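You operate a simulated robot arm through the tools that you are given. There is no shell and no other tool. Be economical: measure what you need, move in short steps, check, and stop when the job is done.

The job below is to be done with a simulated robot arm. You get a single attempt, and the scene is never put back.

JOB
Take the short brass bar and leave it on the top of the red cabinet.

Only the result counts: the job must be done as asked and must still hold three seconds after the hand-in. Knocking over, shifting, dropping, spilling or breaking anything else fails it.

ROBOT AND FRAMES
A 6-joint arm with a two-finger parallel gripper, fixed in place. Base frame: the origin is at the foot of the arm, x ahead of it, y to its left, z up. Units: mm, degrees, N and s.
With the tool pointing down near the work surface it reaches from about 140 to 580 mm from the base axis. Its first joint turns from -66.0 to 66.0 degrees. Payload 2.1 kg.
The TCP is the grasp point between the finger pads, 30 mm short of the fingertips. In the tool frame z runs along the fingers and y along their closing line. Largest opening 94 mm; finger width 28, thickness 10; the body of the gripper, 50 by 96 mm, starts 55 mm behind the TCP.
Orientation is that of the tool frame in the base frame, as [roll, pitch, yaw] about the fixed x, y, z axes, in that order (R = Rz(yaw) Ry(pitch) Rx(roll)). With the fingers straight down and closing along the base's y, the tool's x points along the base's -x, its y along +y and its z along -z.

CONTROLS
- The arm moves only by the tool step_arm. Its arguments are lists of equal length, an entry for each row: "translation": the shift along the tool's x, y, z in units of 400 mm (1.0 is 400 mm), a list of three; "dr": the turn, a rotation vector about the tool's x, y, z in units of 180 degrees (1.0 is 180 degrees), a list of three. In form: {"translation": [[dx, dy, dz], ...], "dr": [[wx, wy, wz], ...]}. A call has 1 to 10 rows; each row is the pose to reach, as a shift and turn from the pose commanded when the call began, along the tool's axes at that moment. "grip" is the finger opening in mm, from 0 to 94, set as the call begins (left out, the last holds). A call with a number of a shift or a turn outside -1 to 1 is refused whole. A row lasts 0.2 s, in which the tool goes at most 50 mm and 8.6 degrees; a call with a longer step from one row to the next is refused whole, and so is a gripper value outside its range. Where a pose cannot be reached the arm comes as near as it can. A force on the tool above 40 N (or 10 N above the force at the start of the call, whichever is more), or a blocked arm, ends the call early, and 0.2 s more pass. The fingers move at their own pace (about 72 mm/s each) and stop on an object; they squeeze with about 40 N. The grip force told is the motor's: it shows also when the fingers shut on nothing. Time passes only in rows, and 0.2 s behind the last, so rows that repeat a pose let the fingers close. The reply holds the time, the measured pose of the TCP, the force on the tool along the base axes, the opening and the grip force, in the units named above and with some noise, and new pictures: "pictures" is both (left out), scene, wrist or none.
- Cameras (640 x 400 px; columns grow to the right, rows downward): "scene" is fixed at [57.7, -370, 488.6]; the picture's right is [0.76, -0.64, 0.00], its down [-0.34, -0.41, -0.85] and it looks along [0.55, 0.65, -0.53] (base axes); focal length 348 px, centre (320, 200). "wrist" rides on the gripper at [-37, 0, -58] in the tool frame; the picture's right is [0.00, -1.00, 0.00], its down [0.97, 0.00, -0.24] and it looks along [0.24, 0.00, 0.97] (tool axes); focal length 218 px, centre (320, 200).
- measure_at(camera, pixels): for up to 12 pixels [column, row] of the newest picture of that camera ("zoom" is the newest enlarged one), the place [x, y, z] in the base frame of the surface seen there, good to about 2 mm. The clock stands still meanwhile.
- zoom(camera, box): a new picture of the part [left, top, right, bottom] of that camera's present view, enlarged. The clock stands still meanwhile.
- sign_off(): hands the job in; it is judged then, once.

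Work in short steps. Measure before you move; look again where a grasp or a placing could have gone wrong, and mend it. You have 60 turns and 120 pictures in all, those below and enlarged ones among them. Open the gripper and draw the arm clear of the work before you hand the job in, unless the task says otherwise; then end with one line.

The tools are called after "Request:" as a command line: name --argument value ..., lists and objects as JSON in quotes. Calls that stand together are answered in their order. step_arm: Moves the arm, as the interface text tells. Its arguments: {"type":"object","properties":{"translation":{"type":"array"},"dr":{"type":"array"},"grip":{"type":"number"},"pictures":{"type":"string","enum":["both","scene","wrist","none"]}},"required":["translation","dr"]} The other tools are called the same way: measure_at (camera, pixels) gives the place of the surface under pixels of a picture; zoom (camera, box) takes an enlarged picture of a part of a camera's view; sign_off () hands the job in.

At the start:

```text
t: 0.0
ee_pos: [362.3, -37.9, 275.6]
ee_rot: [179.9, 0.0, 180.0]
force: [0.4, 0.9, 0.1]
gripper_width: 94.0
finger_force: 0.2
```

scene: 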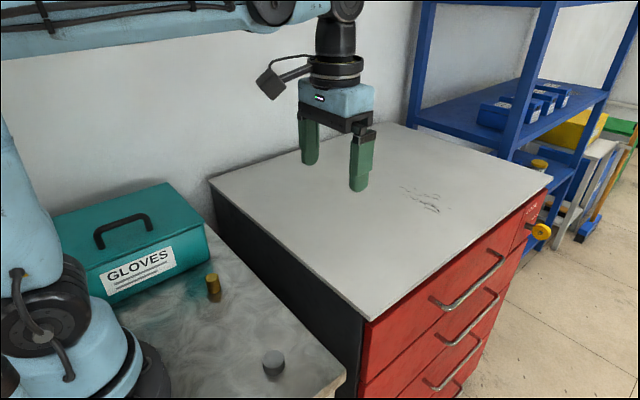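
wrist: 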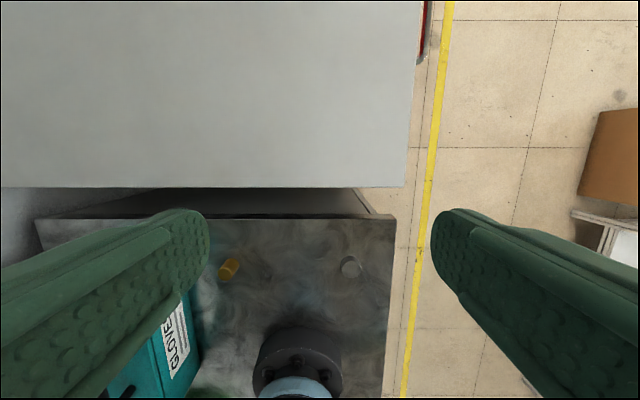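

The brass bar appears upright at scene (213,287) and wrist (229,269); a grey cylinder is at scene (273,363). I zoom in and measure first.

Request:
zoom --camera "scene" --box '[160, 240, 320, 400]'

Request:
measure_at --camera "scene" --pixels '[[212, 276], [213, 287], [215, 297], [222, 305], [273, 356], [205, 240], [150, 185], [212, 182], [365, 318], [300, 220], [548, 178], [400, 230]]'

Request:
measure_at --camera "wrist" --pixels '[[225, 275], [229, 269], [235, 262], [215, 280], [245, 285], [350, 266], [300, 185], [300, 217], [188, 320], [190, 360]]'

```text
2.50 times, centred on (240, 320) of scene
```

zoom: 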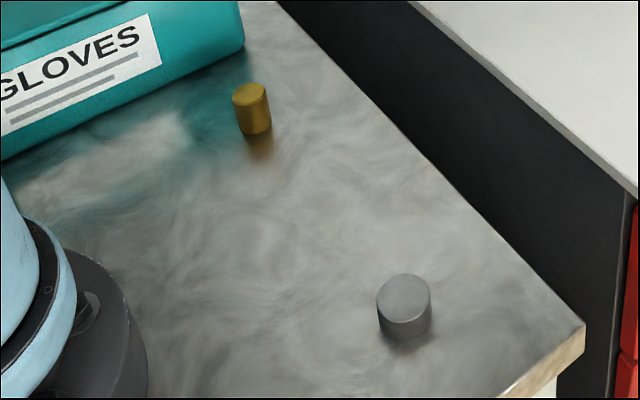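

```text
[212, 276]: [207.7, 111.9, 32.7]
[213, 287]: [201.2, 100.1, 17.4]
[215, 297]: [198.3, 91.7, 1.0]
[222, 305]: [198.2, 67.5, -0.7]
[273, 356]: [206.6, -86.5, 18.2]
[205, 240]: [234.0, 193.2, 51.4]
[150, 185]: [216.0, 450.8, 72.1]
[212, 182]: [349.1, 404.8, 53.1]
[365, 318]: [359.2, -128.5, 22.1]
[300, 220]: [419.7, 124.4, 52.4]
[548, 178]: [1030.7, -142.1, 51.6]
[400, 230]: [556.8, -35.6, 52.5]
```

```text
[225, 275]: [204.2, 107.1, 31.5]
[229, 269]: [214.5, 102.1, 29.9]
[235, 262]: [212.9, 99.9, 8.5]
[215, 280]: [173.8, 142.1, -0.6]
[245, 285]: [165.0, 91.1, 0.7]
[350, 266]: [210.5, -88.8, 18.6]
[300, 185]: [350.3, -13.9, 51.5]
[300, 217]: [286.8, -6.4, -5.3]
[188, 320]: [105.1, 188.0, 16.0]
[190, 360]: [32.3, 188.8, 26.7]
```

The bar stands upright near (206,106), with its top at z≈32. I check the clearances to the glove box and the bar's edges.

Request:
measure_at --camera "zoom" --pixels '[[250, 88], [236, 92], [265, 90], [240, 125], [254, 131], [268, 124], [243, 45], [240, 10], [180, 75], [200, 30], [100, 110], [250, 55]]'

Request:
measure_at --camera "scene" --pixels '[[165, 190], [170, 205], [150, 226], [122, 220], [204, 230], [100, 270], [430, 200], [415, 195]]'

```text
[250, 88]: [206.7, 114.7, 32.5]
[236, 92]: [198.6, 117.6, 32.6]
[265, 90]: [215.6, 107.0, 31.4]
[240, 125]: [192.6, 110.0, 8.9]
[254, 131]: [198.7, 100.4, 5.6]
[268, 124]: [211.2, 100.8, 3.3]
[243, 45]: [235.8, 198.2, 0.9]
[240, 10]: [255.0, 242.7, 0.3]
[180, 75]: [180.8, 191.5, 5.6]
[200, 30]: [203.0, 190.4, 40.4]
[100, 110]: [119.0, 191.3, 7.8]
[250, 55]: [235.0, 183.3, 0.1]
```

```text
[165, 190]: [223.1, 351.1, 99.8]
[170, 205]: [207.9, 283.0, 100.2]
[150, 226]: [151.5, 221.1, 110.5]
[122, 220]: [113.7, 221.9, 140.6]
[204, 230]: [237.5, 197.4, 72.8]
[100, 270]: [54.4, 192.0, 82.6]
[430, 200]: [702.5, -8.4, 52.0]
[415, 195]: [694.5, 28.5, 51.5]
```

The bar's centre is about (204,109), and the glove box face at y=190 leaves clearance. I move above the bar to z≈110, going horizontally first.

Request:
step_arm --translation '[[0.079, 0.0735, 0], [0.158, 0.147, 0], [0.2375, 0.22, 0], [0.317, 0.294, 0.02], [0.396, 0.367, 0.05], [0.396, 0.367, 0.15], [0.396, 0.367, 0.26], [0.396, 0.367, 0.36], [0.396, 0.367, 0.41]]' --dr '[[0, 0, 0], [0, 0, 0], [0, 0, 0], [0, 0, 0], [0, 0, 0], [0, 0, 0], [0, 0, 0], [0, 0, 0], [0, 0, 0]]' --grip 94

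```text
t: 2.0
ee_pos: [204.3, 108.2, 111.6]
ee_rot: [-179.9, 0.0, 180.0]
force: [0.4, -0.3, -0.9]
gripper_width: 93.8
finger_force: 0.0
```

scene: 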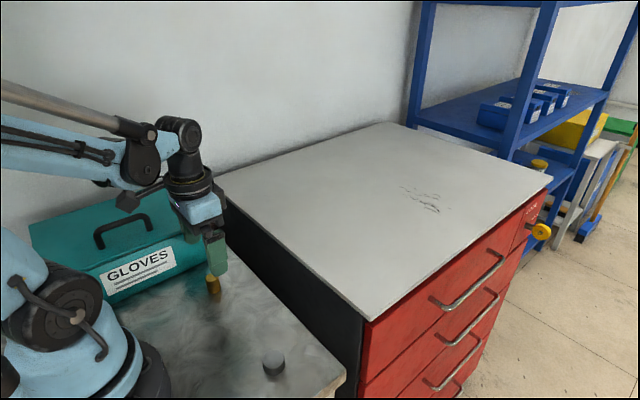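
wrist: 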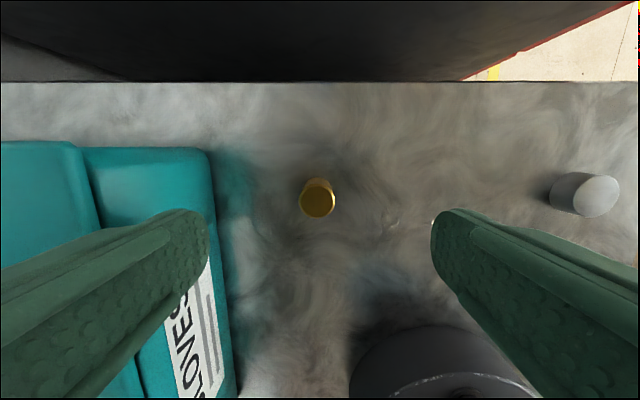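

The bar's top is at wrist (318,199); I measure it to refine the centre.

Request:
measure_at --camera "wrist" --pixels '[[318, 201], [303, 200], [333, 200], [318, 188], [318, 214], [214, 260]]'

```text
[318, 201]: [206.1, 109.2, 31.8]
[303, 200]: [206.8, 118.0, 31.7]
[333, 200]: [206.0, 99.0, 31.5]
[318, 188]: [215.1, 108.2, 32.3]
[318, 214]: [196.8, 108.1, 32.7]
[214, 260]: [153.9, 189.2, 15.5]
```

The centre is (206,108.6), 20 mm across and 32 tall. I lower to TCP z≈35, with the fingertips about 5 mm above the table.

Request:
step_arm --translation '[[-0.004, 0.001, 0.08], [-0.004, 0.001, 0.14], [-0.004, 0.001, 0.18], [-0.004, 0.001, 0.1915]]' --dr '[[0, 0, 0], [0, 0, 0], [0, 0, 0], [0, 0, 0]]'

```text
t: 3.0
ee_pos: [206.0, 107.7, 35.2]
ee_rot: [180.0, 0.1, 180.0]
force: [-0.1, 0.0, -0.2]
gripper_width: 94.1
finger_force: 0.0
```

scene: 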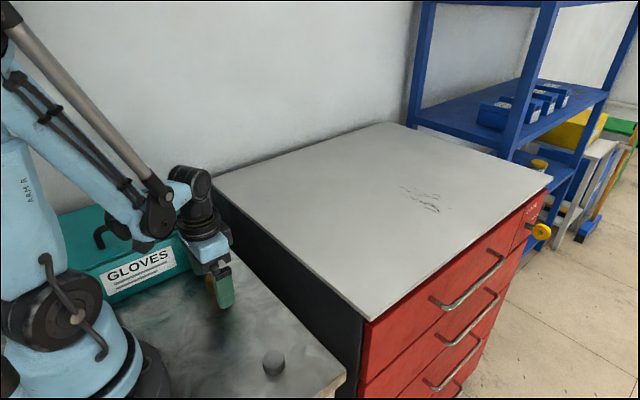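
wrist: 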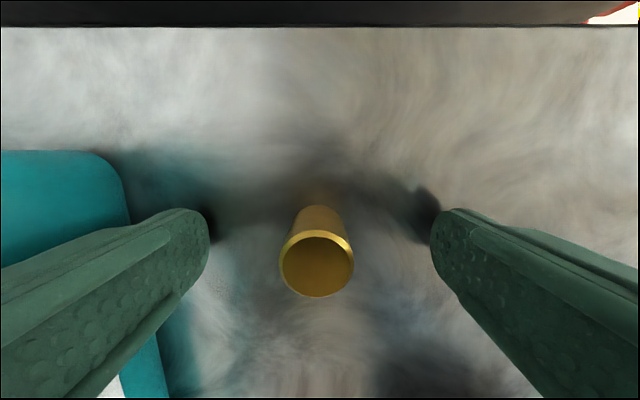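

The bar at wrist (317,262) is between the pads, so I close.

Request:
step_arm --translation '[[0, 0, 0], [0, 0, 0], [0, 0, 0], [0, 0, 0], [0, 0, 0]]' --dr '[[0, 0, 0], [0, 0, 0], [0, 0, 0], [0, 0, 0], [0, 0, 0]]' --grip 0 --pictures "wrist"

```text
t: 4.2
ee_pos: [204.8, 108.9, 34.2]
ee_rot: [179.9, -0.1, 180.0]
force: [0.1, 0.1, -0.6]
gripper_width: 22.8
finger_force: 39.5
```

wrist: 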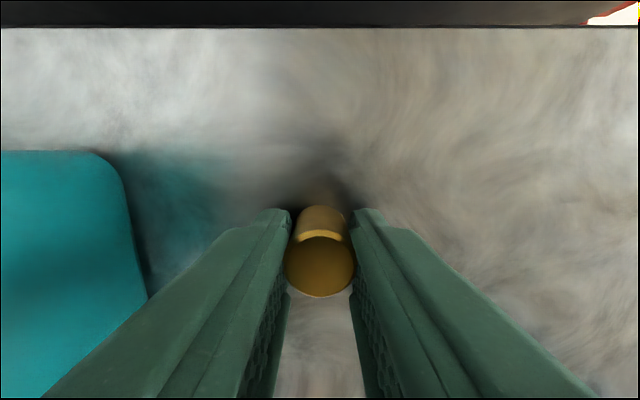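

The fingers hold the bar at 22.8 mm with 39.5 N. I lift straight up 40 mm and check.

Request:
step_arm --translation '[[0, 0, -0.02], [0, 0, -0.05], [0, 0, -0.1]]' --dr '[[0, 0, 0], [0, 0, 0], [0, 0, 0]]'

```text
t: 5.0
ee_pos: [206.0, 108.7, 75.4]
ee_rot: [-179.9, 0.0, 180.0]
force: [-0.2, -0.4, -1.5]
gripper_width: 22.9
finger_force: 40.3
```

scene: 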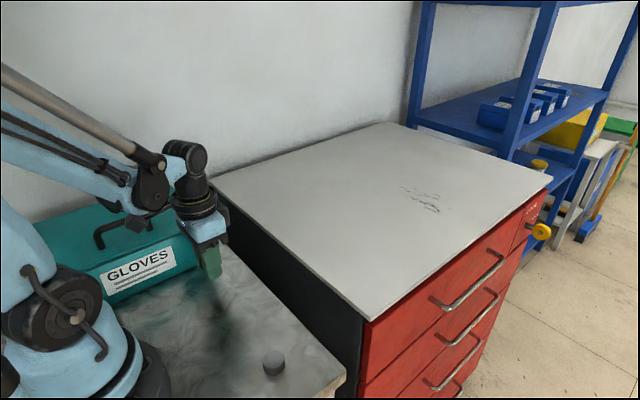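
wrist: 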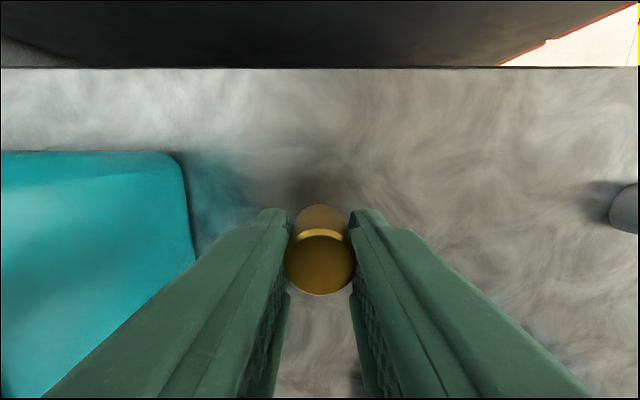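

The bar is held. I lift to z≈170 and carry it over the cabinet to about (450,50).

Request:
step_arm --translation '[[0, 0, -0.1], [0, 0, -0.2], [0, 0, -0.2375], [-0.1017, -0.0245, -0.2375], [-0.2033, -0.049, -0.2375], [-0.305, -0.0735, -0.2375], [-0.4067, -0.098, -0.2375], [-0.5083, -0.1225, -0.2375], [-0.61, -0.147, -0.2375], [-0.61, -0.147, -0.2375]]' --dr '[[0, 0, 0], [0, 0, 0], [0, 0, 0], [0, 0, 0], [0, 0, 0], [0, 0, 0], [0, 0, 0], [0, 0, 0], [0, 0, 0], [0, 0, 0]]'

```text
t: 7.2
ee_pos: [449.5, 49.4, 168.9]
ee_rot: [179.9, 0.0, 180.0]
force: [0.1, 0.7, -1.5]
gripper_width: 23.1
finger_force: 40.3
```

scene: 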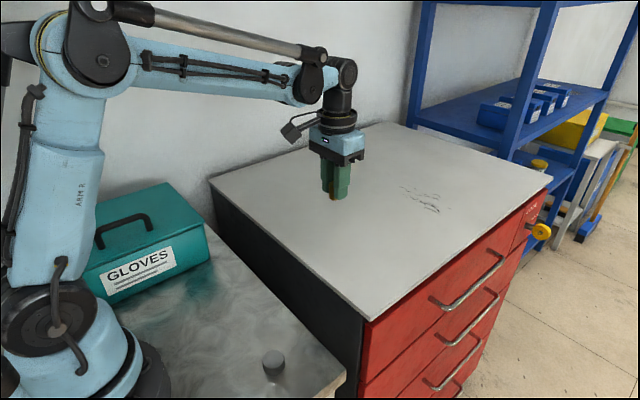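
wrist: 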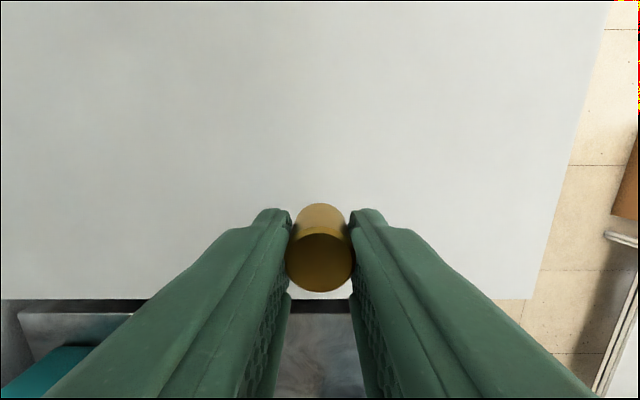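

The bar looks slightly changed in the wrist view (320,247), so I check for tilt and measure its bottom and the surface height.

Request:
zoom --camera "scene" --box '[285, 140, 385, 220]'

Request:
measure_at --camera "wrist" --pixels '[[320, 242], [320, 285], [300, 262], [340, 262], [320, 262], [320, 208], [320, 225], [320, 150]]'

```text
5.00 times, centred on (335, 180) of scene
```

zoom: 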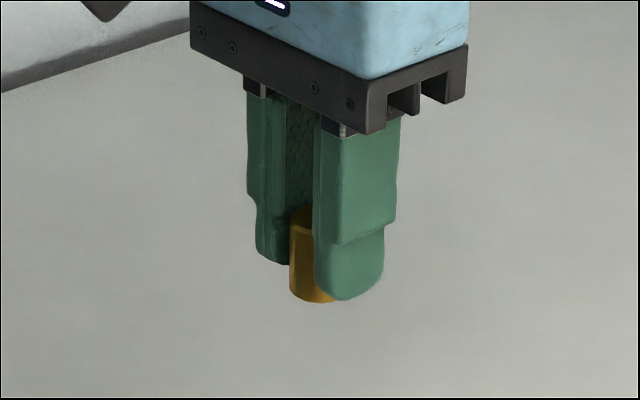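

```text
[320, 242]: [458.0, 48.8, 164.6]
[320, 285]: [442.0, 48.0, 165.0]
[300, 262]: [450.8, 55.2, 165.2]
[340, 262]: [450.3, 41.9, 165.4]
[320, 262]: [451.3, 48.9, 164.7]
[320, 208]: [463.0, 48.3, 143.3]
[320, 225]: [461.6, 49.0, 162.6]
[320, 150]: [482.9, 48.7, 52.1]
```

The bar is upright, with its top 4–5 mm below the TCP, so its bottom is about 36 mm below and contact comes at TCP z≈88. I lower to about 92.

Request:
step_arm --translation '[[0, 0, 0.08], [0, 0, 0.14], [0, 0, 0.18], [0, 0, 0.195]]' --dr '[[0, 0, 0], [0, 0, 0], [0, 0, 0], [0, 0, 0]]'

Request:
zoom --camera "scene" --box '[285, 180, 385, 260]'

```text
t: 8.2
ee_pos: [451.1, 49.0, 90.1]
ee_rot: [-179.9, 0.1, -179.9]
force: [-0.1, -0.5, -1.0]
gripper_width: 22.6
finger_force: 40.5
```

scene: 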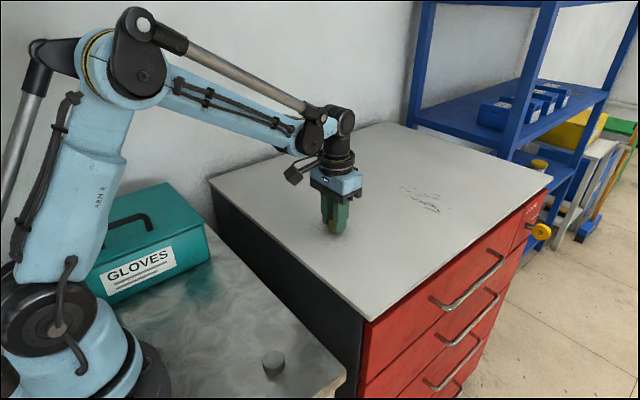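
wrist: 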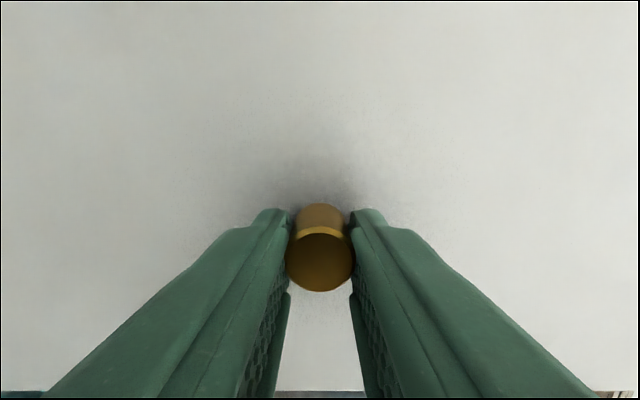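

```text
5.00 times, centred on (335, 220) of scene
```

zoom: 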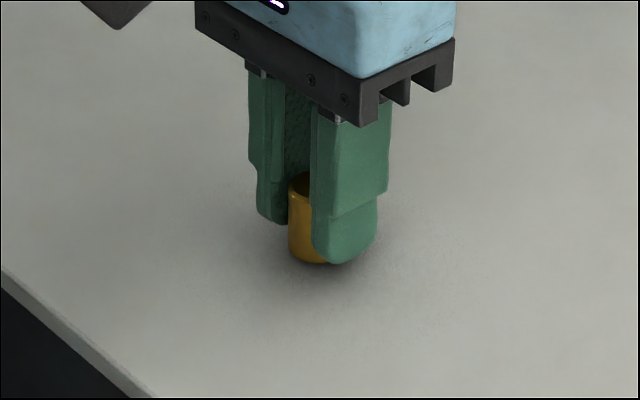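

The bar is just above the surface with no contact force yet. I lower 2 mm in small steps and read the force.

Request:
step_arm --translation '[[0, 0, 0.0025], [0, 0, 0.005]]' --dr '[[0, 0, 0], [0, 0, 0]]' --pictures "none"

```text
t: 8.8
ee_pos: [450.3, 50.2, 89.2]
ee_rot: [179.9, 0.0, -180.0]
force: [0.0, 0.0, -0.7]
gripper_width: 22.8
finger_force: 40.1
```

There is still no contact, so I continue down in 1 mm steps.

Request:
step_arm --translation '[[0, 0, 0.0025], [0, 0, 0.0025]]' --dr '[[0, 0, 0], [0, 0, 0]]' --pictures "none"

```text
t: 9.4
ee_pos: [450.9, 49.5, 90.3]
ee_rot: [-180.0, 0.0, -179.9]
force: [-0.8, 0.6, 5.6]
gripper_width: 22.7
finger_force: 39.5
```

The force of +5.6 N upward shows contact. I release gently to 40 mm.

Request:
step_arm --translation '[[0, 0, 0], [0, 0, 0], [0, 0, 0]]' --dr '[[0, 0, 0], [0, 0, 0], [0, 0, 0]]' --grip 60

```text
t: 10.2
ee_pos: [449.3, 50.2, 89.4]
ee_rot: [-179.9, 0.1, 180.0]
force: [-0.4, 0.5, -0.1]
gripper_width: 60.2
finger_force: 0.1
```

scene: 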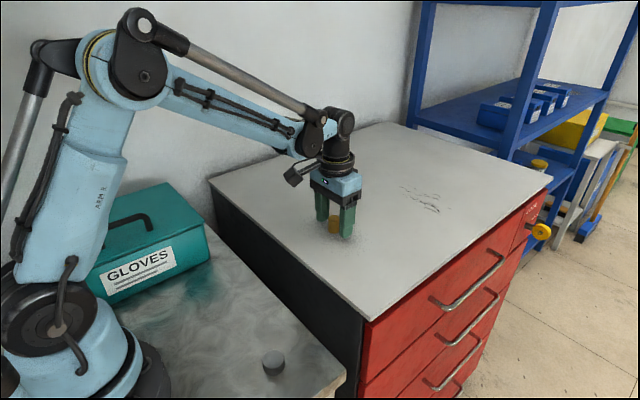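
wrist: 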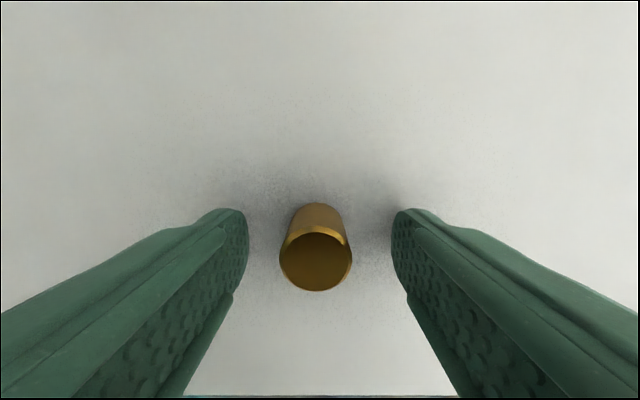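

The bar stands freely at wrist (316,248). I raise straight up and then draw back to the side.

Request:
step_arm --translation '[[0, 0, -0.05], [0, 0, -0.15], [0, 0, -0.25], [0, 0, -0.35], [0.1, 0, -0.4], [0.2, 0, -0.4], [0.2, 0, -0.4]]' --dr '[[0, 0, 0], [0, 0, 0], [0, 0, 0], [0, 0, 0], [0, 0, 0], [0, 0, 0], [0, 0, 0]]'

Request:
zoom --camera "scene" --box '[285, 180, 385, 260]'

```text
t: 11.8
ee_pos: [371.9, 49.7, 249.7]
ee_rot: [-180.0, 0.0, -179.9]
force: [0.2, -0.2, 0.9]
gripper_width: 60.0
finger_force: 0.1
```

scene: 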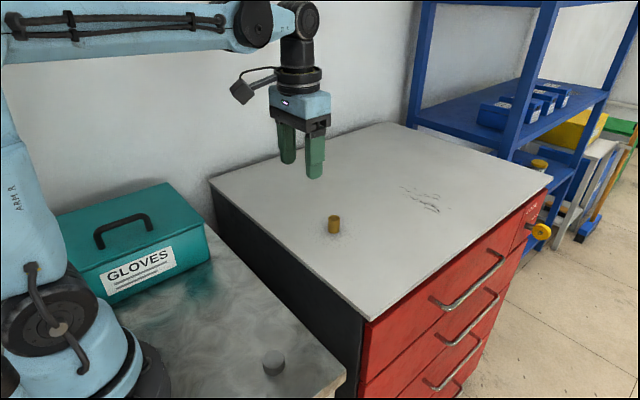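
wrist: 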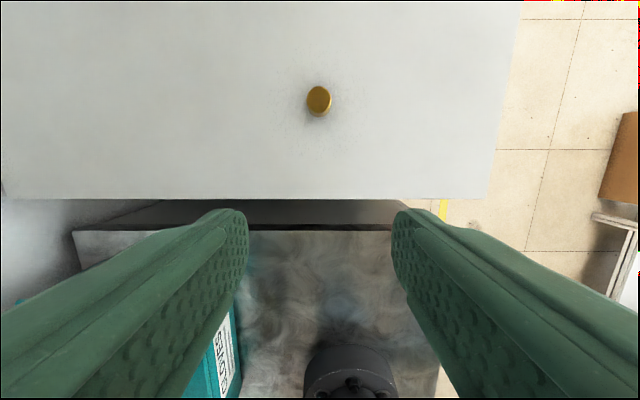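

```text
5.00 times, centred on (335, 220) of scene
```

zoom: 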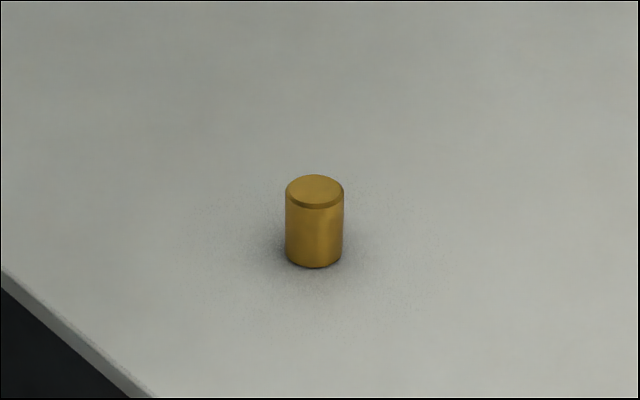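

The bar stands upright on the cabinet top at scene (334,224), with the arm clear and the gripper open, so I hand in.

Request:
sign_off

```text
The job is handed in.
```

The short brass bar is standing upright on top of the red cabinet; the gripper is open, the arm is clear, and nothing else was disturbed.
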